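You operate a simulated robot arm through the tools that you are given. There is no shell and no other tool. Be economical: measure what you need, move in short steps, check, and stop when the job is done.

Carry out the task below with a simulated robot arm. There is one attempt and no reset: what you move stays moved.

Task
Put one of the type blocks from the top of the parts cabinet on the green shelf of the tall rack. Take the black step bracket from the narrow shelf of the tall rack and put it on the green shelf of the tall rack. Switch the blue-tag red motor rocker on. Fetch the grey loom from the second shelf from the top of the tall rack and set it on the top of the drawer cabinet. Open the bottom blue drawer, take the mesh pouch on the grey table top and put it away in the inside of the bottom blue drawer, then shut the drawer. Take the tall black bracket and put it on the lower shelf of the packing table. Any order will do.

The check looks at the end state, three seconds after you hand in, the way a careful person would. Anything else that was tipped, shoved, dropped, spilled or broken makes it a failure.

Robot
A 7-joint arm with a two-finger gripper on a trunk, on a base that drives. Base frame: it is fixed to the floor where the robot stands at the start and does not move with it; the origin is under the middle of the robot, x ahead of it, y to its left, z up; the surface under the hand at the start is at about z = 0.85. Units: m, degrees, N and s.
With the tool pointing down near the work surface it reaches from about 0.3 to 0.74 m from the robot's upright axis, wherever it stands. Its first joint turns from -166.0 to 166.0 degrees. Places, roughly: black step bracket (9x3x2 cm) [-1.6, -3.6, 1.3]; blue-tag red motor rocker [-2.4, -3.4, 1]; bottom blue drawer [0.5, 0.4, 0.2]; green shelf of the tall rack [-2, -3.5, 0.9]; grey loom (13x6x4 cm) [-2.4, -3.4, 0.6]; inside of the bottom blue drawer [0.5, 0.4, 0.1]; lower shelf of the packing table [0.8, -3.6, 0.2]; mesh pouch (13x19x4 cm) [-0.8, -3.7, 0.8]; tall black bracket (7x3x8 cm) [-0.7, -3.5, 0.8]; top of the drawer cabinet [-4.5, -3.5, 0.4]; type block [0.75, 0, 0.75]. Payload 2.94 kg.
The tool frame sits at the grasp point between the pads (the TCP): z along the fingers, y along the line on which they close. The tips reach 0.03 m beyond it. The gripper opens to 0.138 m. The gripper's body begins 0.109 m behind the TCP.
Orientation is that of the tool frame in the base frame, as a unit quaternion [x, y, z, w]. With the fingers straight down and closing along the base's y, the tool's x points along the base's -x, its y along +y and its z along -z.

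Tools
- The arm moves only by the tool apply_moves. Its argument "commands" is a list of rows, each a list of 7 numbers: the shift along the tool's x, y, z in m, then the turn, a rotation vector about the tool's x, y, z in degrees, then the finger opening in m, from 0 to 0.138. In form: [[x, y, z, rx, ry, rz, grip], ...]. A call has 1 to 20 rows; each row shifts and turns the commanded pose from where the row before left it, along the tool's axes as they then stand. A row lasts 0.2 s, in which the tool goes at most 0.05 m and 8.6 degrees; a call with a longer step from one row to the next is refused whole, and so is a gripper value outside its range. A pose out of reach is approached as far as the arm can. The call stops where the force on the tool passes 40 N (or 10 N more than at its start, if that is more) or the arm is blocked; 0.2 s more then pass. The fingers move at their own pace and stop on an object; they squeeze with about 32 N. The grip force told is the motor's: it shows also when the fingers shut on nothing. Time passes only in rows, and 0.2 s behind the last, so rows that do not move let the fingers close. The reply holds the time, the measured pose of the TCP, the force on the tool along the base axes, the opening and the grip force, in the units named above and with some noise, with the torque about the TCP (base axes, N m) and any sound that the robot's microphone picked up, and new pictures: "pictures" is both (left out), scene, wrist or none.
- Cameras (640 x 400 px; columns grow to the right, rows downward): "scene" is now at [-0.0135, 0.1668, 1.4837]; the picture's right is [0.45, -0.89, 0.00], its down [-0.70, -0.36, -0.62] and it looks along [0.55, 0.28, -0.78] (base axes); focal length 267 px, centre (320, 200). "wrist" rides on the gripper at [0.071, 0.019, -0.146] in the tool frame; the picture's right is [-0.26, 0.96, 0.00], its down [-0.85, -0.23, -0.48] and it looks along [-0.46, -0.12, 0.88] (tool axes); focal length 280 px, centre (320, 200). There is no depth. A picture from a camera that has moved, and an enlarged one, comes with that camera's place and axes in the base frame and with its lens.
- move_column(by): slides the trunk up (or, below 0, down) by that many m; the arm and the scene camera ride with it, the base frame stays. It gives what a move gives, with no picture.
- roll_base(legs): drives the robot by 1 to 6 legs, each [ahead, left, turn to the left] in m, m and degrees, along the robot's own axes; the way and the turn of a leg run together, so that a leg with both is an arc; at most 1.5 m and 180 degrees a leg. The arm and the cameras ride along, it lands a little off, and it stops where it bumps. It gives what a move gives, and a new picture of the scene camera.
- aim_head(pan, tilt): turns the head with the scene camera to pan (to the left, within 86 degrees either way) and tilt (down, from -29 to 69), counted from straight ahead of the robot. It gives what a move gives, and a new picture of the scene camera.
- close_up(camera, box): a new picture of the part [left, top, right, bottom] of that camera's present view, enlarged. It takes no simulated time.
- hand_in(): hands the job in; it is judged then, once.

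Work in short steps. Places have to be worked out from the pictures, the camera data and where the tool is seen: move nearer, look again, correct. Check each grasp and each placing, and mend what went wrong. You have 196 turns and 260 pictures in all, those below and enlarged ones among them. Open the gripper and draw the arm clear of the work before you hand the job in, unless the task says otherwise; then end with one line.

The tools are called after "Request:" by a JSON object that holds its "op" and its "data". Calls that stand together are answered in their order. apply_moves: Moves the arm, as the interface text tells. Its arguments: {"type":"object","properties":{"commands":{"type":"array","items":{"type":"array","items":{"type":"number"}}},"pictures":{"type":"string","enum":["both","scene","wrist","none"]}},"required":["commands"]} The other tools are called the same way: move_column (by) slides the trunk up or down; roll_base (legs) drives the base; aim_head (pan, tilt) turns the head that bears the scene camera; close_up (camera, box) takes an enlarged picture of a part of a camera's view; hand_in () hands the job in.

At the start:

```text
time: 0.0
position: [0.4423, 0.204, 1.1679]
tool_rot: [0.0, 1.0, 0.0, 0.0]
ft_force: [0.1, 0.4, -0.4]
moment: [-0.01, -0.03, 0.0]
opening: 0.1378
gripper_force: 0.0
trunk travel left (down, up): [-0.35, 0.104]
robot x, y, heading: [0.0008, -0.0006, 0.1]
head pan, tilt: [27.0, 51.6]
```

scene: 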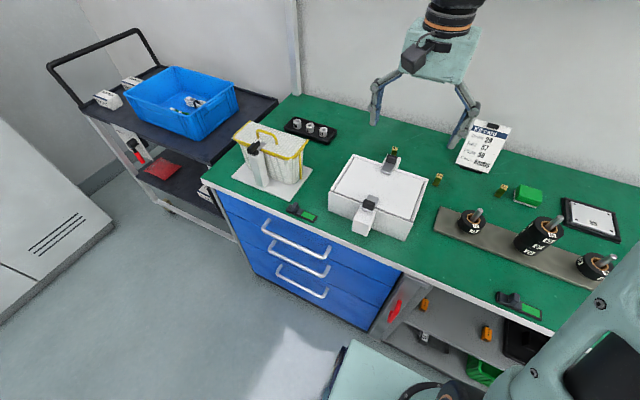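
wrist: 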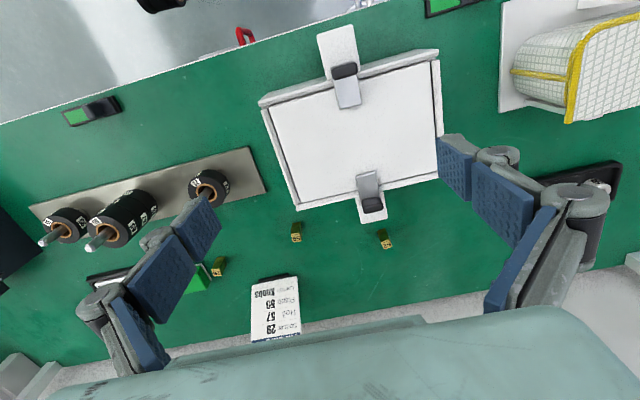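

The bench with blue drawers is in front of me, and the small brass cubes are probably the type blocks. I'll zoom in to check.

Request:
{"op": "close_up", "data": {"camera": "wrist", "box": [180, 200, 420, 350]}}

Request:
{"op": "close_up", "data": {"camera": "scene", "box": [360, 100, 640, 275]}}

Request:
{"op": "close_up", "data": {"camera": "scene", "box": [200, 180, 520, 380]}}

```text
2.67 times, centred on (300, 275) of wrist
camera zoom: at [0.3708, 0.2249, 1.3124], right [0.26, 0.96, 0.0], down [0.85, -0.23, 0.48], along [0.46, -0.12, -0.88], focal length 748 px, centre (373, 0)
```

zoom: 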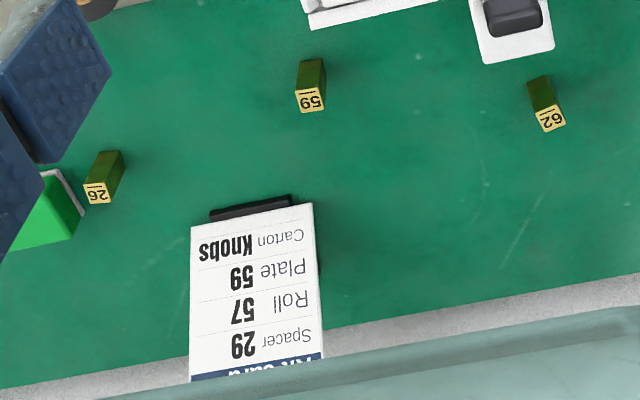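

```text
2.29 times, centred on (500, 188) of scene
camera zoom: at [-0.0135, 0.1668, 1.4837], right [0.45, -0.89, 0.0], down [-0.7, -0.36, -0.62], along [0.55, 0.28, -0.78], focal length 610 px, centre (-91, 229)
```

zoom: 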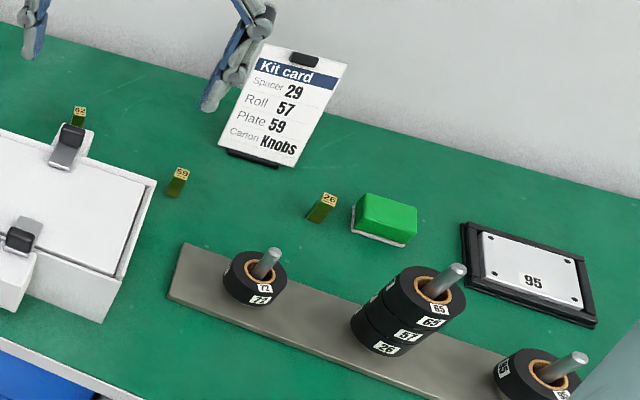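

```text
2.00 times, centred on (360, 280) of scene
camera zoom: at [-0.0135, 0.1668, 1.4837], right [0.45, -0.89, 0.0], down [-0.7, -0.36, -0.62], along [0.55, 0.28, -0.78], focal length 534 px, centre (240, 40)
```

zoom: 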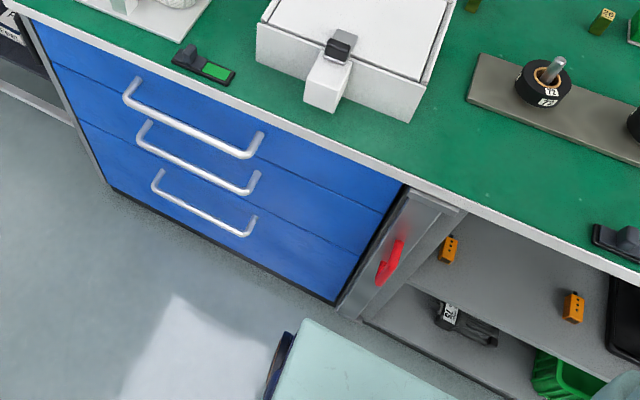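

Block "59" stands at about (0.66, 0.10), top z≈0.89. I'll plan the order first: open the drawer, then ferry items. I'll look around for free space.

Request:
{"op": "aim_head", "data": {"pan": 86, "tilt": 25}}

Request:
{"op": "aim_head", "data": {"pan": -86, "tilt": 20}}

```text
time: 1.3
position: [0.4434, 0.2042, 1.1667]
tool_rot: [0.001, 1.0, 0.0, 0.0]
ft_force: [0.2, 0.4, -0.2]
moment: [-0.03, -0.02, 0.03]
opening: 0.1378
gripper_force: 0.0
trunk travel left (down, up): [-0.35, 0.104]
robot x, y, heading: [-0.0027, -0.0019, 0.3]
head pan, tilt: [85.9, 25.0]
camera scene: at [-0.0741, 0.2244, 1.5234], right [1.0, -0.07, 0.0], down [-0.03, -0.42, -0.91], along [0.06, 0.9, -0.42], focal length 267 px, centre (320, 200)
```

scene: 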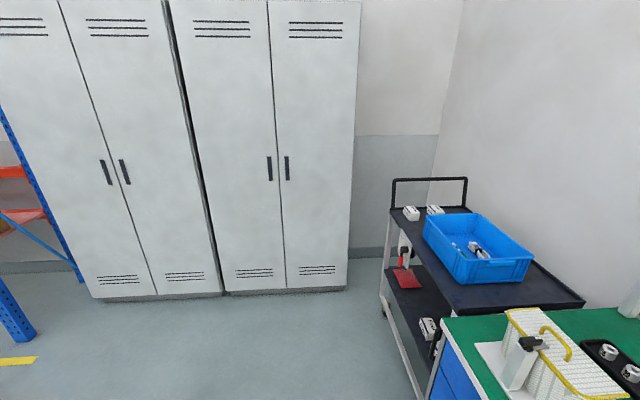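

```text
time: 3.9
position: [0.4435, 0.2042, 1.1675]
tool_rot: [0.0, 1.0, 0.0, -0.001]
ft_force: [-0.5, 0.3, 0.3]
moment: [0.01, 0.0, -0.04]
opening: 0.1381
gripper_force: 0.1
trunk travel left (down, up): [-0.35, 0.104]
robot x, y, heading: [-0.0004, 0.0001, 0.0]
head pan, tilt: [-85.9, 20.0]
camera scene: at [-0.0741, 0.0396, 1.5315], right [-1.0, -0.07, 0.0], down [-0.02, 0.34, -0.94], along [0.07, -0.94, -0.34], focal length 267 px, centre (320, 200)
```

scene: 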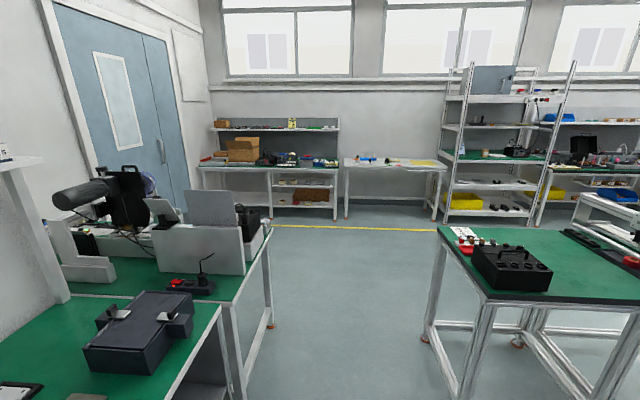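

The floor behind and left looks free. I'll back off and shift left, with the head pointed at the drawers.

Request:
{"op": "roll_base", "data": {"legs": [[-0.4, 0.0, 0], [0, 0.4, 0]]}}

Request:
{"op": "aim_head", "data": {"pan": 0, "tilt": 55}}

```text
time: 10.1
position: [0.0419, 0.6069, 1.1671]
tool_rot: [-0.001, 1.0, 0.001, 0.0]
ft_force: [0.4, -0.8, 0.9]
moment: [0.01, -0.04, 0.0]
opening: 0.1379
gripper_force: 0.0
trunk travel left (down, up): [-0.35, 0.104]
robot x, y, heading: [-0.404, 0.4014, -0.2]
head pan, tilt: [-85.9, 20.0]
camera scene: at [-0.4757, 0.4405, 1.5315], right [-1.0, -0.07, 0.0], down [-0.03, 0.34, -0.94], along [0.07, -0.94, -0.34], focal length 267 px, centre (320, 200)
```

scene: 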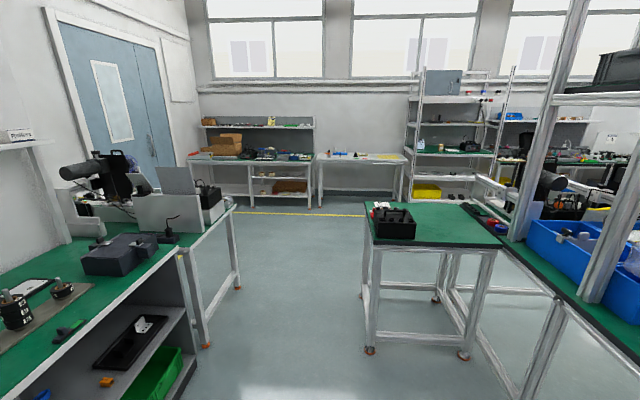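

```text
time: 11.7
position: [0.0413, 0.6057, 1.1672]
tool_rot: [-0.001, 1.0, -0.001, -0.001]
ft_force: [-0.4, 0.8, -0.5]
moment: [0.03, -0.01, -0.02]
opening: 0.1381
gripper_force: 0.0
trunk travel left (down, up): [-0.35, 0.104]
robot x, y, heading: [-0.402, 0.3999, 0.1]
head pan, tilt: [0.0, 55.0]
camera scene: at [-0.4104, 0.5335, 1.4794], right [0.0, -1.0, 0.0], down [-0.82, 0.0, -0.57], along [0.57, 0.0, -0.82], focal length 267 px, centre (320, 200)
```

scene: 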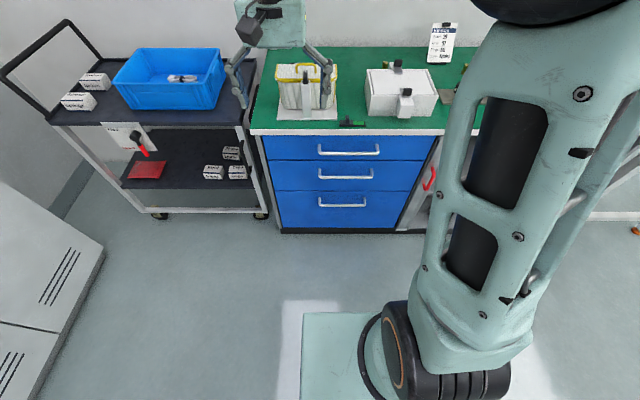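

The bottom drawer handle appears at y≈0.42, z≈0.40, x≈0.32. I'll lower the trunk, then bring the tool ahead of the handle and turn it to point forward.

Request:
{"op": "move_column", "data": {"by": -0.35}}

Request:
{"op": "apply_moves", "data": {"commands": [[-0.025, -0.037, 0, 0, 0, 0, 0.138], [-0.025, -0.037, 0, 0, 0, 0, 0.138], [-0.025, -0.037, 0, 0, 0, 0, 0.138], [-0.025, -0.037, 0, 0, 0, 0, 0.138], [-0.025, -0.037, 0, 0, 0, 0, 0.138], [0, 0, 0, 0, -8.2, 0, 0.138], [0, 0, 0, 0, -8.2, 0, 0.138], [0, 0, 0, 0, -8.2, 0, 0.138], [0, 0, 0, 0, -8.2, 0, 0.138], [0, 0, 0, 0, -8.2, 0, 0.138], [0, 0, 0, 0, -8.2, 0, 0.138], [0, 0, 0, 0, -8.2, 0, 0.138], [0, 0, 0, 0, -8.2, 0, 0.138], [0, 0, 0, 0, -8.2, 0, 0.138], [0, 0, 0, 0, -8.2, 0, 0.138], [0, 0, 0, 0, -8, 0, 0.138]]}}

```text
time: 15.1
position: [0.0415, 0.6056, 0.8167]
tool_rot: [0.0, 1.0, 0.0, 0.0]
ft_force: [-1.4, -0.1, 0.4]
moment: [0.0, 0.0, -0.03]
opening: 0.138
gripper_force: 0.0
trunk travel left (down, up): [0.0, 0.454]
robot x, y, heading: [-0.4041, 0.4013, 0.0]
head pan, tilt: [0.0, 55.0]
```

```text
time: 18.5
position: [0.1668, 0.4207, 0.821]
tool_rot: [-0.001, 0.707, 0.0, 0.707]
ft_force: [-0.9, -0.4, 0.1]
moment: [-0.03, 0.08, -0.01]
opening: 0.1378
gripper_force: 0.1
out of reach, approached as far as the arm can: row 12
trunk travel left (down, up): [0.0, 0.454]
robot x, y, heading: [-0.4025, 0.4036, 0.0]
head pan, tilt: [0.0, 55.0]
camera scene: at [-0.4107, 0.5337, 1.1294], right [0.0, -1.0, 0.0], down [-0.82, 0.0, -0.57], along [0.57, 0.0, -0.82], focal length 267 px, centre (320, 200)
camera wrist: at [0.0193, 0.4416, 0.749], right [0.0, 0.97, 0.26], down [-0.48, -0.23, 0.85], along [0.88, -0.12, 0.46], focal length 280 px, centre (320, 200)
```

scene: 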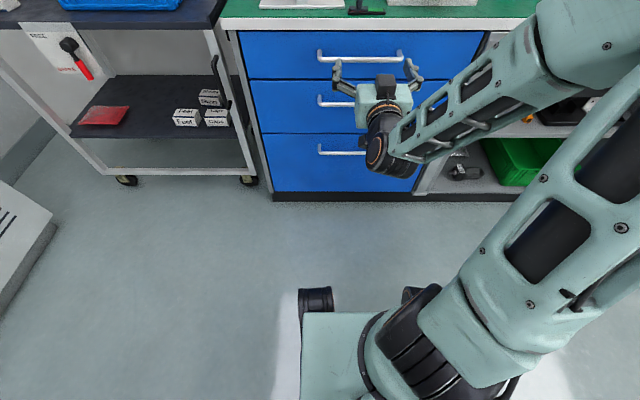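
wrist: 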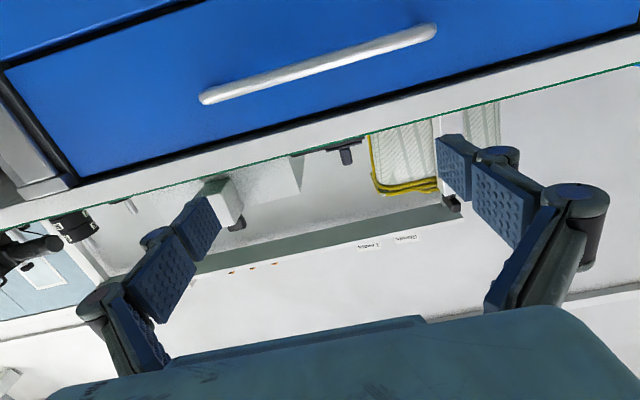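

Tool faces forward at (0.167, 0.42, 0.82). I'll lower it to handle height, then roll so the fingers close vertically.

Request:
{"op": "apply_moves", "data": {"commands": [[0.05, 0, 0, 0, 0, 0, 0.138], [0.05, 0, 0, 0, 0, 0, 0.138], [0.05, 0, 0, 0, 0, 0, 0.138], [0.05, 0, 0, 0, 0, 0, 0.138], [0.05, 0, 0, 0, 0, 0, 0.138], [0.05, 0, 0, 0, 0, 0, 0.138], [0.05, 0, 0, 0, 0, 0, 0.138], [0.05, 0, 0, 0, 0, 0, 0.138]], "pictures": "scene"}}

Request:
{"op": "apply_moves", "data": {"commands": [[0, 0, 0, 0, 0, 8.2, 0.1], [0, 0, 0, 0, 0, 8.2, 0.1], [0, 0, 0, 0, 0, 8.2, 0.1], [0, 0, 0, 0, 0, 8.2, 0.1], [0, 0, 0, 0, 0, 8.2, 0.1], [0, 0, 0, 0, 0, 8.2, 0.1], [0, 0, 0, 0, 0, 8.2, 0.1], [0, 0, 0, 0, 0, 8.2, 0.1], [0, 0, 0, 0, 0, 8.2, 0.1], [0, 0, 0, 0, 0, 8.2, 0.1], [0, 0, 0, 0, 0, 8, 0.1]]}}

```text
time: 20.5
position: [0.1705, 0.4239, 0.4638]
tool_rot: [-0.001, 0.699, 0.006, 0.715]
ft_force: [0.1, -0.4, 0.0]
moment: [0.02, 0.02, -0.04]
opening: 0.1378
gripper_force: 0.1
trunk travel left (down, up): [0.0, 0.454]
robot x, y, heading: [-0.4, 0.402, -0.2]
head pan, tilt: [0.0, 55.0]
stopped in row 8: the arm was blocked; the commanded pose is now the measured one
camera scene: at [-0.4237, 0.5323, 1.1343], right [0.0, -1.0, 0.0], down [-0.81, 0.0, -0.59], along [0.59, 0.0, -0.81], focal length 267 px, centre (320, 200)
```

scene: 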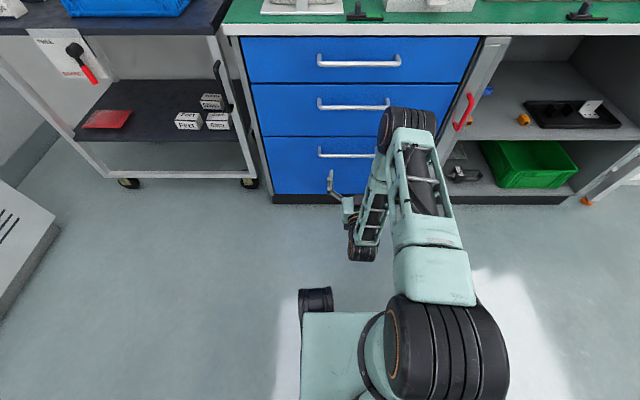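

```text
time: 22.9
position: [0.1836, 0.4148, 0.4566]
tool_rot: [0.488, 0.49, 0.508, 0.513]
ft_force: [0.4, -0.4, 0.5]
moment: [0.0, 0.02, 0.01]
opening: 0.1003
gripper_force: 0.1
trunk travel left (down, up): [0.0, 0.454]
robot x, y, heading: [-0.3998, 0.401, 0.1]
head pan, tilt: [0.0, 55.0]
camera scene: at [-0.4136, 0.532, 1.1296], right [0.0, -1.0, 0.0], down [-0.82, 0.0, -0.58], along [0.58, 0.0, -0.82], focal length 267 px, centre (320, 200)
camera wrist: at [0.0348, 0.488, 0.4691], right [-0.04, -0.26, 0.97], down [-0.47, -0.85, -0.24], along [0.88, -0.46, -0.08], focal length 280 px, centre (320, 200)
```

scene: 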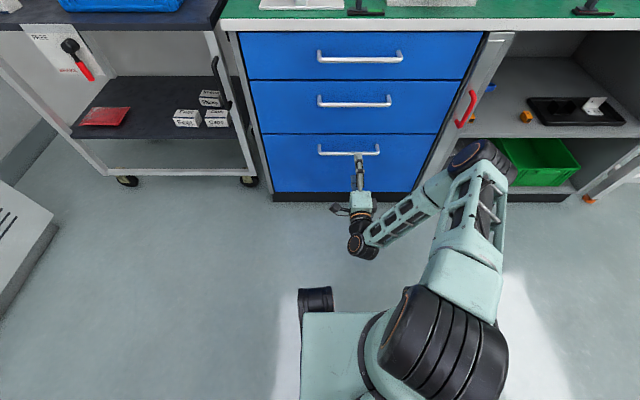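
wrist: 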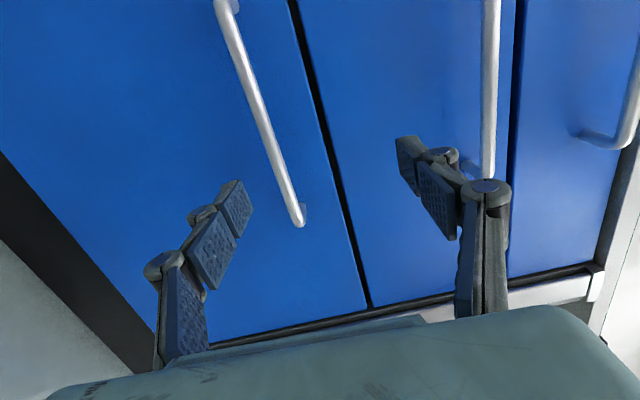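

The bar is at z≈0.414, x≈0.31, y 0.33–0.54. I'll lower 4 cm and advance around it.

Request:
{"op": "apply_moves", "data": {"commands": [[0.01, -0.042, 0, 0, 0, 0, 0.08], [0, 0, 0.04, 0, 0, 0, 0.08], [0, 0, 0.04, 0, 0, 0, 0.08], [0, 0, 0.03, 0, 0, 0, 0.08], [0, 0, 0, 0, 0, 0, 0.08]]}}

```text
time: 24.1
position: [0.2788, 0.4351, 0.3978]
tool_rot: [0.499, 0.5, 0.503, 0.498]
ft_force: [-0.5, -0.6, 0.4]
moment: [0.0, -0.03, -0.01]
opening: 0.0798
gripper_force: 0.1
trunk travel left (down, up): [0.0, 0.454]
robot x, y, heading: [-0.397, 0.4014, 0.1]
head pan, tilt: [0.0, 55.0]
camera scene: at [-0.4106, 0.5335, 1.1293], right [0.0, -1.0, 0.0], down [-0.82, 0.0, -0.57], along [0.57, 0.0, -0.82], focal length 267 px, centre (320, 200)
camera wrist: at [0.1321, 0.5057, 0.417], right [0.0, -0.27, 0.96], down [-0.47, -0.85, -0.23], along [0.88, -0.45, -0.12], focal length 280 px, centre (320, 200)
```

scene: 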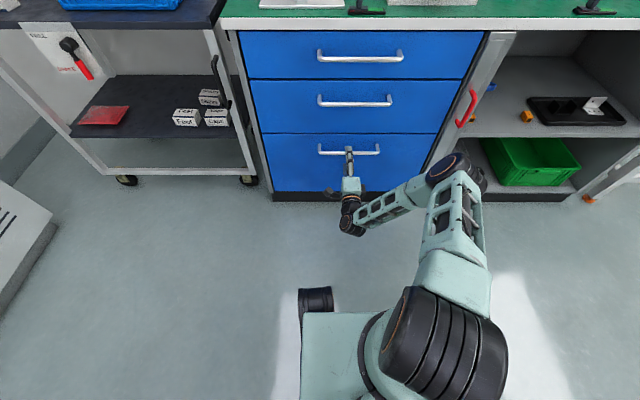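
wrist: 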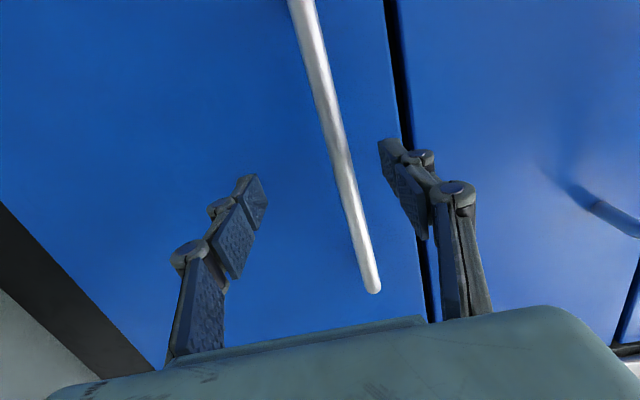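

The bar is at about x 0.32, z 0.413. I'll raise 1.4 cm, advance 3.5 cm and close.

Request:
{"op": "apply_moves", "data": {"commands": [[0, 0.014, 0.0, 0, 0, 0, 0.08], [0, 0, 0.035, 0, 0, 0, 0.08], [0, 0, 0, 0, 0, 0, 0.0], [0, 0, 0, 0, 0, 0, 0.0], [0, 0, 0, 0, 0, 0, 0.0], [0, 0, 0, 0, 0, 0, 0.0]], "pictures": "wrist"}}

```text
time: 25.5
position: [0.3155, 0.4352, 0.4142]
tool_rot: [0.498, 0.499, 0.504, 0.499]
ft_force: [1.9, 1.6, 8.3]
moment: [-0.17, 0.05, -0.33]
opening: 0.0108
gripper_force: 38.0
trunk travel left (down, up): [0.0, 0.454]
robot x, y, heading: [-0.4035, 0.4009, 0.2]
head pan, tilt: [0.0, 55.0]
camera wrist: at [0.1681, 0.506, 0.432], right [0.0, -0.26, 0.96], down [-0.47, -0.85, -0.24], along [0.88, -0.45, -0.12], focal length 280 px, centre (320, 200)
```

wrist: 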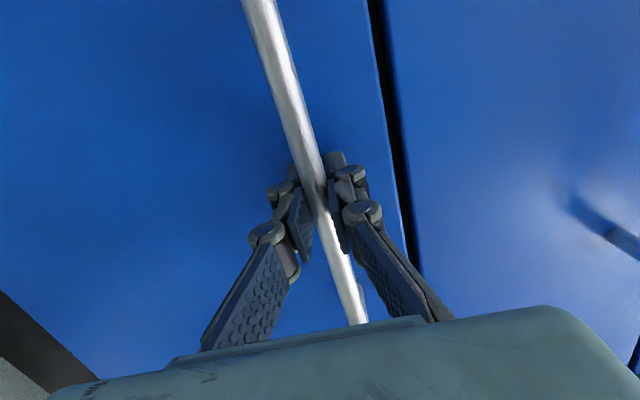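

The handle is gripped. I'll pull gently with the arm.

Request:
{"op": "apply_moves", "data": {"commands": [[0, 0, -0.02, 0, 0, 0, 0], [0, 0, -0.03, 0, 0, 0, 0], [0, 0, -0.03, 0, 0, 0, 0], [0, 0, -0.03, 0, 0, 0, 0]], "pictures": "scene"}}

```text
time: 26.5
position: [0.205, 0.4348, 0.4134]
tool_rot: [0.497, 0.5, 0.505, 0.499]
ft_force: [0.7, 6.3, 19.3]
moment: [-0.21, 0.2, -0.37]
opening: 0.0106
gripper_force: 37.7
trunk travel left (down, up): [0.0, 0.454]
robot x, y, heading: [-0.3999, 0.4026, 0.0]
head pan, tilt: [0.0, 55.0]
camera scene: at [-0.4121, 0.5336, 1.1295], right [0.0, -1.0, 0.0], down [-0.82, 0.0, -0.57], along [0.57, 0.0, -0.82], focal length 267 px, centre (320, 200)
```

scene: 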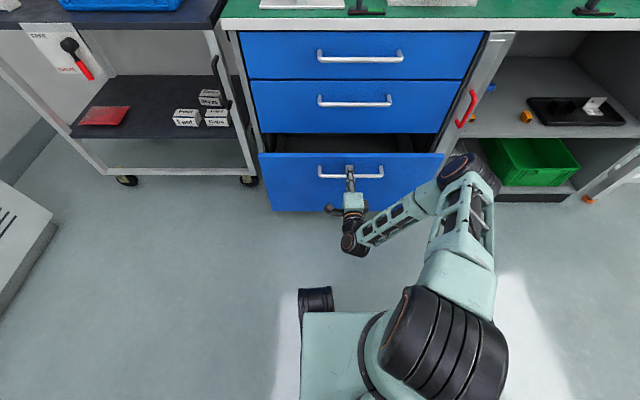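

The drawer slides freely. I'll pull it another 7 cm with the arm, then a bit with the base.

Request:
{"op": "apply_moves", "data": {"commands": [[0, 0, -0.03, 0, 0, 0, 0], [0, 0, -0.03, 0, 0, 0, 0], [0, 0, -0.02, 0, 0, 0, 0]], "pictures": "none"}}

Request:
{"op": "roll_base", "data": {"legs": [[-0.13, 0, 0]]}}

```text
time: 27.0
position: [0.188, 0.4351, 0.4137]
tool_rot: [0.496, 0.499, 0.504, 0.501]
ft_force: [1.8, 3.3, -19.9]
moment: [0.14, -0.19, -0.12]
opening: 0.0112
gripper_force: 37.9
trunk travel left (down, up): [0.0, 0.454]
robot x, y, heading: [-0.402, 0.402, 0.5]
head pan, tilt: [0.0, 55.0]
stopped in row 2: the force on the tool passed its limit at 63 N (the readings are from after the stop); the commanded pose is now the measured one
```

```text
time: 28.3
position: [0.0584, 0.4338, 0.4138]
tool_rot: [0.496, 0.5, 0.504, 0.5]
ft_force: [-1.6, 6.2, -30.4]
moment: [0.04, -0.32, -0.4]
opening: 0.0113
gripper_force: 37.4
trunk travel left (down, up): [0.0, 0.454]
robot x, y, heading: [-0.5278, 0.3995, 0.3]
head pan, tilt: [0.0, 55.0]
camera scene: at [-0.536, 0.5337, 1.1292], right [0.0, -1.0, 0.0], down [-0.82, 0.0, -0.57], along [0.57, 0.0, -0.82], focal length 267 px, centre (320, 200)
```

scene: 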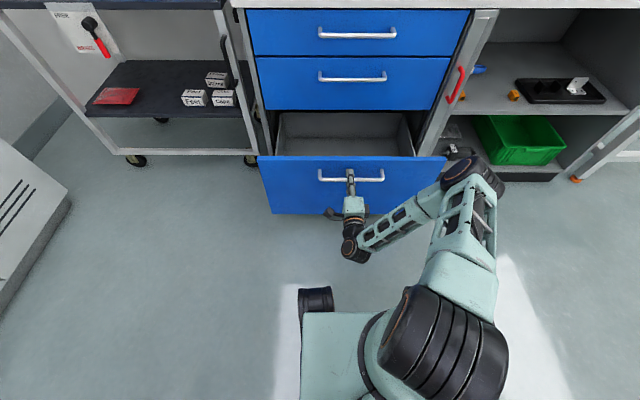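

The drawer is open about 26 cm; I'll pull a little more with the base.

Request:
{"op": "roll_base", "data": {"legs": [[-0.05, 0, 0]]}}

```text
time: 29.2
position: [0.0079, 0.4338, 0.4131]
tool_rot: [0.497, 0.501, 0.503, 0.499]
ft_force: [-1.8, 3.4, -28.5]
moment: [0.0, -0.31, -0.24]
opening: 0.0117
gripper_force: 36.6
trunk travel left (down, up): [0.0, 0.454]
robot x, y, heading: [-0.5787, 0.3988, 0.3]
head pan, tilt: [0.0, 55.0]
camera scene: at [-0.5873, 0.5332, 1.1294], right [0.0, -1.0, 0.0], down [-0.82, 0.0, -0.57], along [0.57, 0.0, -0.82], focal length 267 px, centre (320, 200)
```

scene: 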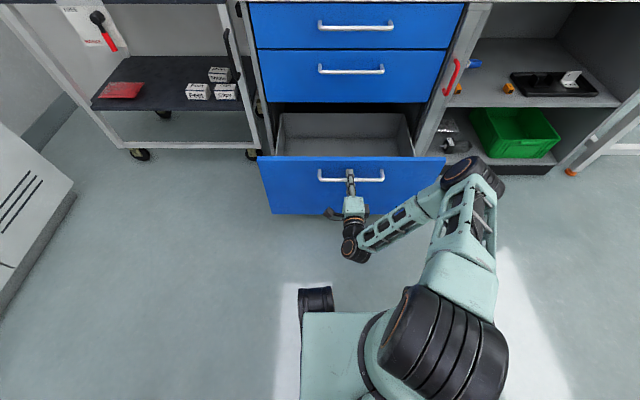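

Open 31 cm, enough. I'll release, back off, and raise the trunk.

Request:
{"op": "apply_moves", "data": {"commands": [[0, 0, 0, 0, 0, 0, 0.08], [0, 0, 0, 0, 0, 0, 0.08], [0, 0, 0, 0, 0, 0, 0.08], [0, 0, -0.04, 0, 0, 0, 0.08], [0, 0, -0.04, 0, 0, 0, 0.08], [0, 0, -0.02, 0, 0, 0, 0.08]], "pictures": "scene"}}

Request:
{"op": "move_column", "data": {"by": 0.4}}

```text
time: 30.4
position: [0.0047, 0.4143, 0.4588]
tool_rot: [0.47, 0.445, 0.519, 0.558]
ft_force: [2.7, -0.2, -21.3]
moment: [0.31, -0.31, -0.07]
opening: 0.0964
gripper_force: 11.0
trunk travel left (down, up): [0.0, 0.454]
robot x, y, heading: [-0.579, 0.4027, 0.3]
head pan, tilt: [0.0, 55.0]
stopped in row 6: the force on the tool passed its limit at 46 N (the readings are from after the stop); the commanded pose is now the measured one
camera scene: at [-0.5882, 0.5331, 1.1281], right [0.0, -1.0, 0.0], down [-0.82, 0.0, -0.57], along [0.57, 0.0, -0.82], focal length 267 px, centre (320, 200)
```

scene: 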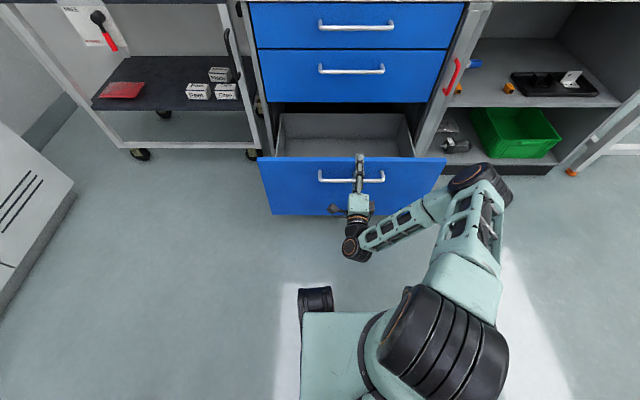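

```text
time: 31.0
position: [0.0055, 0.4131, 0.4672]
tool_rot: [0.473, 0.449, 0.515, 0.557]
ft_force: [2.6, 1.6, -33.0]
moment: [0.52, -0.69, -0.04]
opening: 0.107
gripper_force: 17.1
trunk travel left (down, up): [-0.012, 0.441]
robot x, y, heading: [-0.5768, 0.4007, 0.4]
head pan, tilt: [0.0, 55.0]
stopped: the force on the tool passed its limit at 44 N (the readings are from after the stop); the commanded pose is now the measured one
```

The tool rose and tilted instead of retreating; I'll look at the wrist view.

Request:
{"op": "apply_moves", "data": {"commands": [[0, 0, 0, 0, 0, 0, 0.1]], "pictures": "wrist"}}

```text
time: 31.4
position: [0.0037, 0.4118, 0.4715]
tool_rot: [0.47, 0.447, 0.517, 0.559]
ft_force: [-1.5, 1.5, -13.7]
moment: [0.31, -0.15, -0.09]
opening: 0.1143
gripper_force: 8.0
trunk travel left (down, up): [-0.012, 0.441]
robot x, y, heading: [-0.5809, 0.4022, 0.4]
head pan, tilt: [0.0, 55.0]
camera wrist: at [-0.1393, 0.4942, 0.4651], right [-0.17, -0.24, 0.96], down [-0.49, -0.82, -0.29], along [0.86, -0.52, 0.02], focal length 280 px, centre (320, 200)
```

wrist: 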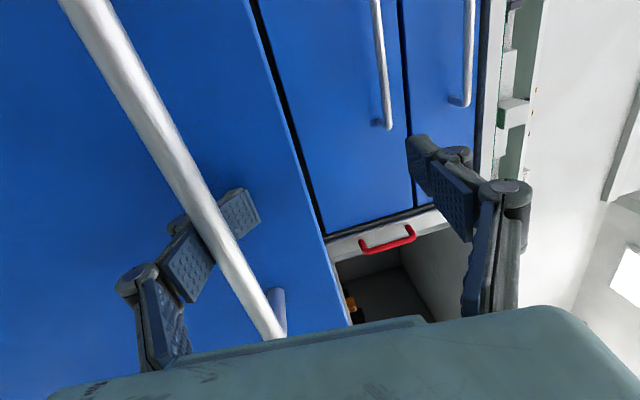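

The lower finger is pressed on the underside of the bar. I'll go down 5 cm with the tilt corrected, opening a bit.

Request:
{"op": "apply_moves", "data": {"commands": [[0, -0.025, 0, 3, 0, 0, 0.1], [0, -0.025, 0, 3, 0, 0, 0.1], [0, -0.005, 0, 2.5, 0, 0, 0.1], [0, 0, 0, 0, 0, 0, 0.1]], "pictures": "wrist"}}

```text
time: 32.4
position: [0.0107, 0.4119, 0.4172]
tool_rot: [0.51, 0.483, 0.483, 0.523]
ft_force: [-1.7, 0.3, 0.4]
moment: [0.02, 0.06, 0.04]
opening: 0.1033
gripper_force: 0.5
trunk travel left (down, up): [-0.012, 0.441]
robot x, y, heading: [-0.5831, 0.4032, 0.6]
head pan, tilt: [0.0, 55.0]
camera wrist: at [-0.1324, 0.4931, 0.433], right [-0.03, -0.25, 0.97], down [-0.53, -0.82, -0.23], along [0.85, -0.52, -0.11], focal length 280 px, centre (320, 200)
```

wrist: 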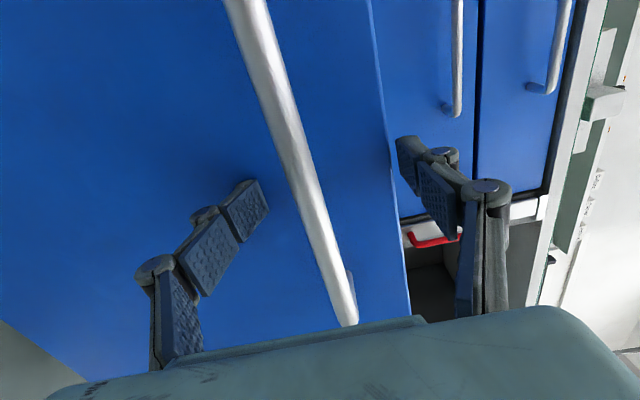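

Free now, with the bar between the open fingers. I'll back the base off 8 cm, then raise the trunk.

Request:
{"op": "roll_base", "data": {"legs": [[-0.09, 0, 0]]}}

Request:
{"op": "move_column", "data": {"by": 0.4}}

```text
time: 33.5
position: [-0.0785, 0.4113, 0.4188]
tool_rot: [0.51, 0.483, 0.483, 0.522]
ft_force: [0.6, -0.7, -1.1]
moment: [0.0, 0.01, -0.04]
opening: 0.0998
gripper_force: 0.0
trunk travel left (down, up): [-0.012, 0.441]
robot x, y, heading: [-0.6682, 0.4001, 0.3]
head pan, tilt: [0.0, 55.0]
camera scene: at [-0.6792, 0.5328, 1.1418], right [0.0, -1.0, 0.0], down [-0.82, 0.0, -0.57], along [0.57, 0.0, -0.82], focal length 267 px, centre (320, 200)
```

scene: 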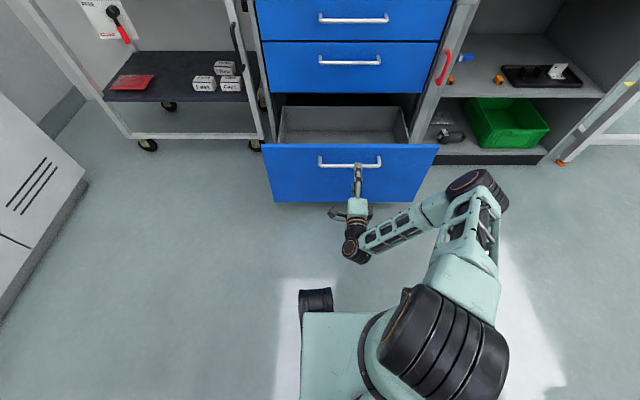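

```text
time: 37.4
position: [-0.0791, 0.4105, 0.8182]
tool_rot: [0.51, 0.482, 0.483, 0.523]
ft_force: [0.0, 0.1, -0.4]
moment: [0.0, 0.02, 0.01]
opening: 0.1
gripper_force: 0.0
trunk travel left (down, up): [-0.412, 0.041]
robot x, y, heading: [-0.6699, 0.3974, 0.2]
head pan, tilt: [0.0, 55.0]
```

Now roll back and pitch the tool down.

Request:
{"op": "apply_moves", "data": {"commands": [[0, 0, 0, 0, 0, -8.2, 0.1], [0, 0, 0, 0, 0, -8.2, 0.1], [0, 0, 0, 0, 0, -8.2, 0.1], [0, 0, 0, 0, 0, -8.2, 0.1], [0, 0, 0, 0, 0, -8.2, 0.1], [0, 0, 0, 0, 0, -8.2, 0.1], [0, 0, 0, 0, 0, -8.2, 0.1], [0, 0, 0, 0, 0, -8.2, 0.1], [0, 0, 0, 0, 0, -8.2, 0.1], [0, 0, 0, 0, 0, -8.2, 0.1], [0, 0, 0, 0, 0, -8, 0.1], [-0.04, 0, 0, 0, 0, 0, 0.1], [-0.04, 0, 0, 0, 0, 0, 0.1], [-0.04, 0, 0, 0, 0, 0, 0.1], [-0.04, 0, 0, 0, 0, 0, 0.1], [-0.04, 0, 0, 0, 0, 0, 0.1]], "pictures": "none"}}

Request:
{"op": "apply_moves", "data": {"commands": [[0, 0, 0, 0, 8.2, 0, 0.1], [0, 0, 0, 0, 8.2, 0, 0.1], [0, 0, 0, 0, 8.2, 0, 0.1], [0, 0, 0, 0, 8.2, 0, 0.1], [0, 0, 0, 0, 8.2, 0, 0.1], [0, 0, 0, 0, 8.2, 0, 0.1], [0, 0, 0, 0, 8.2, 0, 0.1], [0, 0, 0, 0, 8.2, 0, 0.1], [0, 0, 0, 0, 8.2, 0, 0.1], [0, 0, 0, 0, 8.2, 0, 0.1], [0, 0, 0, 0, 8, 0, 0.1]], "pictures": "none"}}

```text
time: 40.8
position: [-0.0835, 0.4137, 1.0187]
tool_rot: [0.018, 0.703, -0.026, 0.711]
ft_force: [0.0, -0.2, 0.5]
moment: [-0.03, 0.01, 0.0]
opening: 0.1002
gripper_force: 0.1
trunk travel left (down, up): [-0.412, 0.041]
robot x, y, heading: [-0.6694, 0.4014, 0.4]
head pan, tilt: [0.0, 55.0]
```

```text
time: 43.2
position: [-0.0817, 0.4126, 1.0176]
tool_rot: [0.033, 0.999, -0.006, 0.005]
ft_force: [0.3, -0.6, 0.3]
moment: [0.0, 0.01, 0.01]
opening: 0.1002
gripper_force: 0.0
trunk travel left (down, up): [-0.412, 0.041]
robot x, y, heading: [-0.6685, 0.4005, 0.3]
head pan, tilt: [0.0, 55.0]
```

The tool points down. I'll raise the trunk the rest and drive to (0.05, −0.22) to fetch block 59.

Request:
{"op": "move_column", "data": {"by": 0.04}}

Request:
{"op": "roll_base", "data": {"legs": [[0, -0.62, 0], [0.72, 0, -0.3]]}}

Request:
{"op": "aim_head", "data": {"pan": 15, "tilt": 45}}

```text
time: 44.0
position: [-0.0817, 0.4137, 1.0567]
tool_rot: [0.033, 0.999, -0.007, 0.007]
ft_force: [-0.2, 0.2, 0.8]
moment: [0.0, 0.02, 0.0]
opening: 0.1
gripper_force: 0.2
trunk travel left (down, up): [-0.452, 0.001]
robot x, y, heading: [-0.6735, 0.3993, 0.2]
head pan, tilt: [0.0, 55.0]
```

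```text
time: 53.4
position: [0.6418, -0.2019, 1.057]
tool_rot: [0.034, 0.999, -0.006, 0.007]
ft_force: [0.0, 0.3, 0.0]
moment: [0.02, -0.02, 0.02]
opening: 0.1002
gripper_force: 0.0
trunk travel left (down, up): [-0.452, 0.001]
robot x, y, heading: [0.0517, -0.2168, 0.3]
head pan, tilt: [0.0, 55.0]
camera scene: at [0.0445, -0.0827, 1.5818], right [0.01, -1.0, 0.0], down [-0.82, 0.0, -0.57], along [0.57, 0.0, -0.82], focal length 267 px, centre (320, 200)
```

scene: 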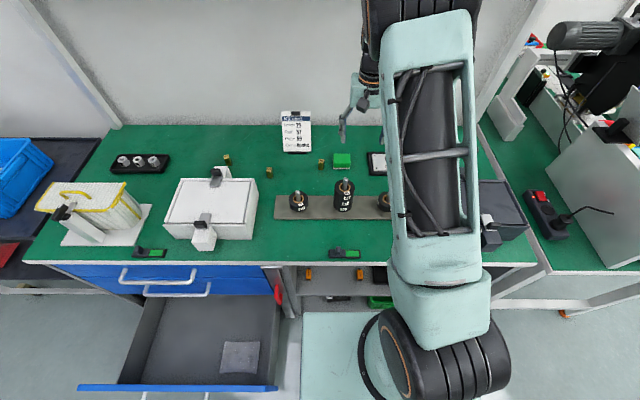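

```text
time: 54.2
position: [0.6419, -0.2011, 1.0575]
tool_rot: [0.034, 0.999, -0.006, 0.007]
ft_force: [0.3, -0.6, 0.3]
moment: [0.0, 0.0, 0.01]
opening: 0.0999
gripper_force: 0.1
trunk travel left (down, up): [-0.452, 0.001]
robot x, y, heading: [0.0576, -0.2164, 0.3]
head pan, tilt: [15.0, 45.0]
camera scene: at [0.0506, -0.0617, 1.5952], right [0.26, -0.96, 0.0], down [-0.68, -0.19, -0.71], along [0.68, 0.19, -0.71], focal length 267 px, centre (320, 200)
```

scene: 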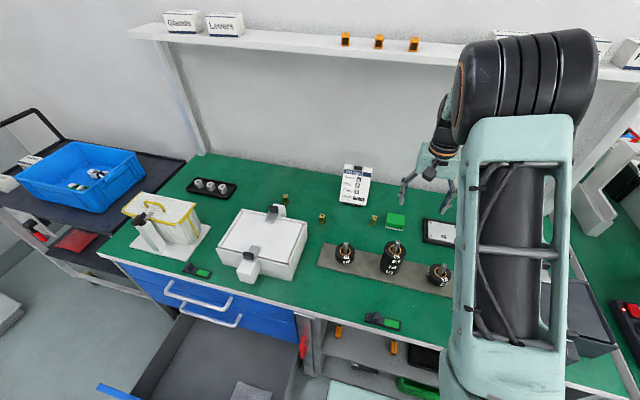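

Block 59 confirmed near (0.66, 0.10). I'll square up the yaw and move over it.

Request:
{"op": "apply_moves", "data": {"commands": [[0, 0, 0, 0, 0, -3.8, 0.1], [-0.018, 0.045, 0, 0, 0, 0, 0.05], [0, 0.05, 0, 0, 0, 0, 0.04], [0, 0.05, 0, 0, 0, 0, 0.04], [0, 0.05, 0, 0, 0, 0, 0.04], [0, 0.05, 0, 0, 0, 0, 0.04], [0, 0.05, 0, 0, 0, 0, 0.04], [0, 0, 0.05, 0, 0, 0, 0.04], [0, 0, 0.03, 0, 0, 0, 0.04]]}}

```text
time: 56.2
position: [0.6619, 0.093, 0.9723]
tool_rot: [0.0, 1.0, -0.007, 0.006]
ft_force: [0.5, 0.2, -0.2]
moment: [0.01, -0.04, -0.01]
opening: 0.0401
gripper_force: 0.0
trunk travel left (down, up): [-0.452, 0.001]
robot x, y, heading: [0.0501, -0.2185, 0.4]
head pan, tilt: [15.0, 45.0]
camera scene: at [0.0509, -0.0614, 1.5952], right [0.26, -0.96, 0.0], down [-0.68, -0.19, -0.71], along [0.68, 0.19, -0.71], focal length 267 px, centre (320, 200)
camera wrist: at [0.5873, 0.1147, 1.1173], right [0.26, 0.96, -0.01], down [0.84, -0.22, 0.49], along [0.47, -0.14, -0.87], focal length 280 px, centre (320, 200)
```

scene: 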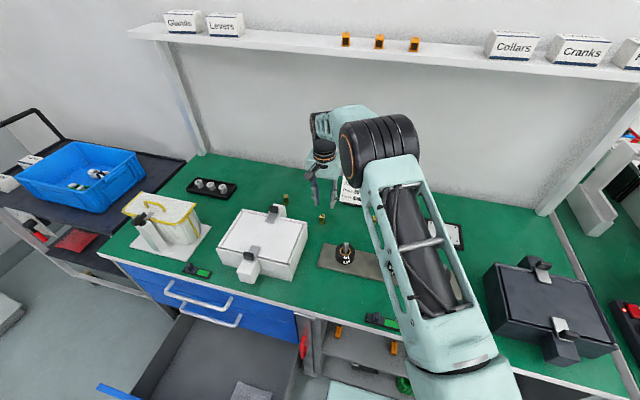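
wrist: 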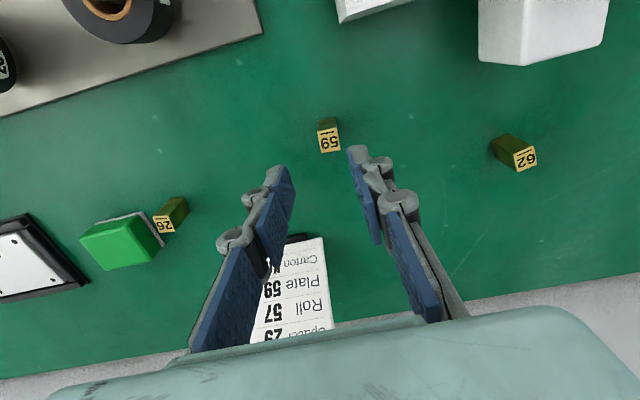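

Block 59's top is at (0.6585, 0.100). I'll centre over it, descend and close.

Request:
{"op": "apply_moves", "data": {"commands": [[0.0035, 0.007, 0, 0, 0, 0, 0.04], [0, 0, 0.045, 0, 0, 0, 0.04], [0, 0, 0.038, 0, 0, 0, 0.04], [0, 0, 0, 0, 0, 0, 0.04], [0, 0, 0, 0, 0, 0, 0.0], [0, 0, 0, 0, 0, 0, 0.0], [0, 0, 0, 0, 0, 0, 0.0]], "pictures": "wrist"}}

```text
time: 57.8
position: [0.658, 0.0978, 0.8891]
tool_rot: [0.0, 1.0, -0.007, 0.006]
ft_force: [0.2, -0.7, 0.8]
moment: [0.03, 0.01, -0.01]
opening: 0.0163
gripper_force: 31.5
trunk travel left (down, up): [-0.452, 0.001]
robot x, y, heading: [0.0522, -0.2175, 0.5]
head pan, tilt: [15.0, 45.0]
camera wrist: at [0.5839, 0.1202, 1.0338], right [0.26, 0.97, -0.01], down [0.84, -0.22, 0.49], along [0.47, -0.14, -0.87], focal length 280 px, centre (320, 200)
```

wrist: 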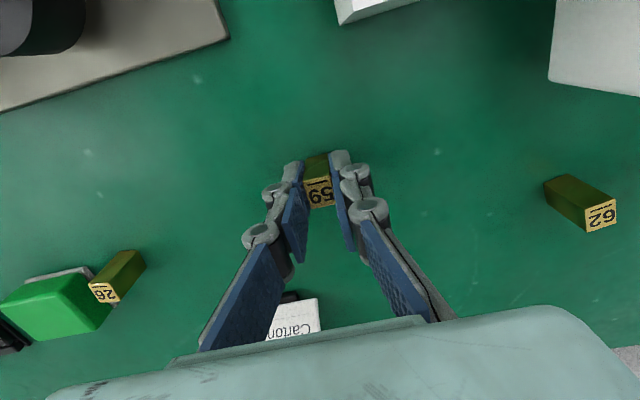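

Block gripped (16 mm). I'll lift it, retract, and drive to the tall rack facing south.

Request:
{"op": "apply_moves", "data": {"commands": [[0, 0, -0.05, 0, 0, 0, 0], [0, 0, -0.05, 0, 0, 0, 0], [0, 0, -0.05, 0, 0, 0, 0], [0, 0, -0.04, 0, 0, 0, 0], [0.035, -0.035, 0, 0, 0, 0, 0], [0.035, -0.035, 0, 0, 0, 0, 0], [0.035, -0.035, 0, 0, 0, 0, 0], [0.035, -0.035, 0, 0, 0, 0, 0], [0.035, -0.035, 0, 0, 0, 0, 0], [0.035, -0.035, 0, 0, 0, 0, 0]], "pictures": "wrist"}}

Request:
{"op": "roll_base", "data": {"legs": [[-0.22, 0, 0], [0, 0, -90], [1.2, 0, 0]]}}

Request:
{"op": "aim_head", "data": {"pan": -35, "tilt": 20}}

```text
time: 60.0
position: [0.4454, -0.1121, 1.0813]
tool_rot: [-0.001, 1.0, -0.006, 0.007]
ft_force: [0.5, 0.2, -0.5]
moment: [0.0, -0.05, -0.01]
opening: 0.0166
gripper_force: 32.2
trunk travel left (down, up): [-0.452, 0.001]
robot x, y, heading: [0.0575, -0.2171, 0.4]
head pan, tilt: [15.0, 45.0]
camera wrist: at [0.3704, -0.0886, 1.2256], right [0.26, 0.97, -0.01], down [0.84, -0.22, 0.49], along [0.47, -0.14, -0.87], focal length 280 px, centre (320, 200)
```

wrist: 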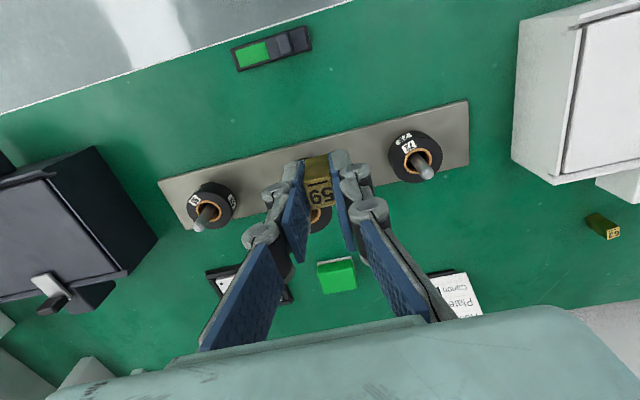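

```text
time: 71.2
position: [-0.0568, -1.8051, 1.0813]
tool_rot: [0.707, 0.707, -0.008, 0.0]
ft_force: [0.2, 0.6, -0.6]
moment: [-0.01, 0.0, 0.0]
opening: 0.0161
gripper_force: 32.2
trunk travel left (down, up): [-0.452, 0.001]
robot x, y, heading: [-0.1592, -1.4143, -89.8]
head pan, tilt: [15.0, 45.0]
camera scene: at [-0.0067, -1.4128, 1.5952], right [-0.96, -0.26, 0.0], down [-0.19, 0.68, -0.71], along [0.19, -0.68, -0.71], focal length 267 px, centre (320, 200)
```

scene: 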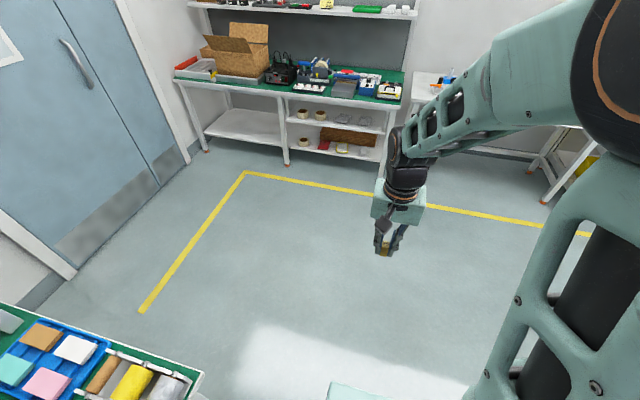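

```text
time: 72.4
position: [-0.0568, -1.8054, 1.0801]
tool_rot: [0.708, 0.706, -0.009, -0.001]
ft_force: [1.1, 0.0, -1.3]
moment: [0.0, 0.0, 0.02]
opening: 0.0162
gripper_force: 31.8
trunk travel left (down, up): [-0.452, 0.001]
robot x, y, heading: [-0.1618, -1.4089, -89.8]
head pan, tilt: [-35.0, 20.0]
camera scene: at [-0.0811, -1.4107, 1.6338], right [-0.82, 0.57, 0.0], down [0.19, 0.28, -0.94], along [-0.53, -0.77, -0.34], focal length 267 px, centre (320, 200)
```

scene: 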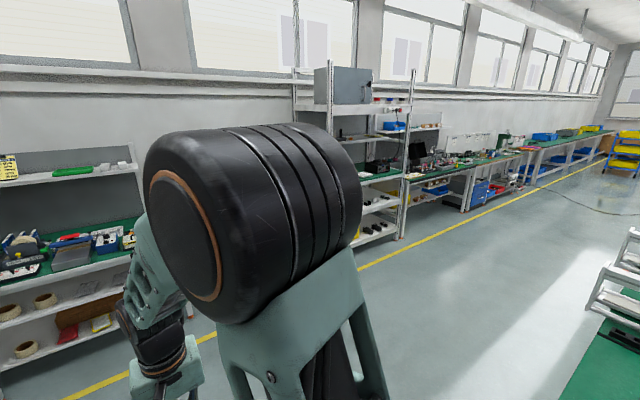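

The way is clear. Continue south and strafe to the rack.

Request:
{"op": "roll_base", "data": {"legs": [[1.0, 0, 0], [0, -1.5, 0], [0, -0.3, 0]]}}

Request:
{"op": "aim_head", "data": {"pan": 15, "tilt": 30}}

```text
time: 93.2
position: [-1.8557, -2.7887, 1.081]
tool_rot: [0.709, 0.705, -0.008, 0.0]
ft_force: [0.1, 0.9, -1.1]
moment: [-0.01, 0.01, 0.0]
opening: 0.0163
gripper_force: 31.6
trunk travel left (down, up): [-0.452, 0.001]
robot x, y, heading: [-1.9547, -2.3958, -89.8]
head pan, tilt: [-35.0, 20.0]
camera scene: at [-1.8785, -2.3932, 1.6339], right [-0.82, 0.57, 0.0], down [0.2, 0.28, -0.94], along [-0.54, -0.77, -0.34], focal length 267 px, centre (320, 200)
```

scene: 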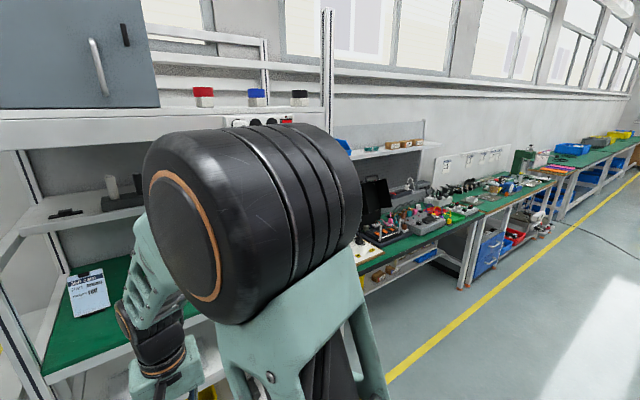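

```text
time: 94.4
position: [-1.8554, -2.7879, 1.0811]
tool_rot: [0.708, 0.706, -0.009, 0.0]
ft_force: [-0.3, 0.4, -1.5]
moment: [0.03, 0.01, 0.0]
opening: 0.0161
gripper_force: 32.2
trunk travel left (down, up): [-0.452, 0.001]
robot x, y, heading: [-1.9563, -2.3907, -90.2]
head pan, tilt: [15.0, 30.0]
camera scene: at [-1.8016, -2.4043, 1.6178], right [-0.97, -0.26, 0.0], down [-0.13, 0.48, -0.87], along [0.22, -0.84, -0.5], focal length 267 px, centre (320, 200)
```

scene: 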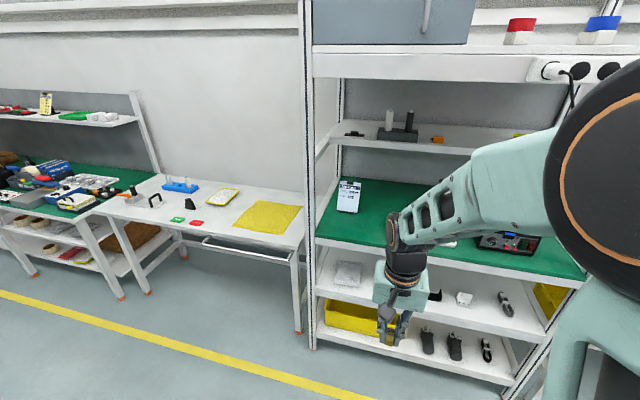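

I see the rack well. Close-ups of narrow shelf / green shelf and the lower shelves.

Request:
{"op": "close_up", "data": {"camera": "scene", "box": [300, 80, 560, 260]}}

Request:
{"op": "close_up", "data": {"camera": "scene", "box": [100, 160, 310, 290]}}

```text
2.22 times, centred on (430, 170) of scene
camera zoom: at [-1.8016, -2.4043, 1.6178], right [-0.97, -0.26, 0.0], down [-0.13, 0.48, -0.87], along [0.22, -0.84, -0.5], focal length 593 px, centre (76, 267)
```

zoom: 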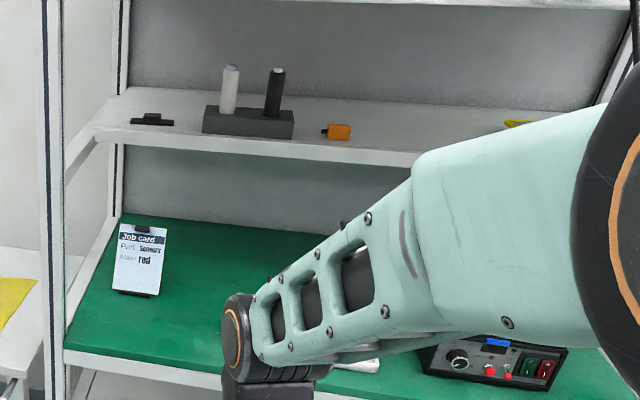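

```text
3.05 times, centred on (205, 225) of scene
camera zoom: at [-1.8016, -2.4043, 1.6178], right [-0.97, -0.26, 0.0], down [-0.13, 0.48, -0.87], along [0.22, -0.84, -0.5], focal length 813 px, centre (670, 124)
```

zoom: 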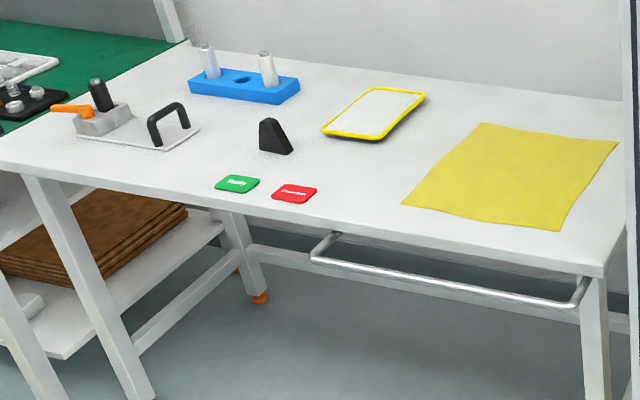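

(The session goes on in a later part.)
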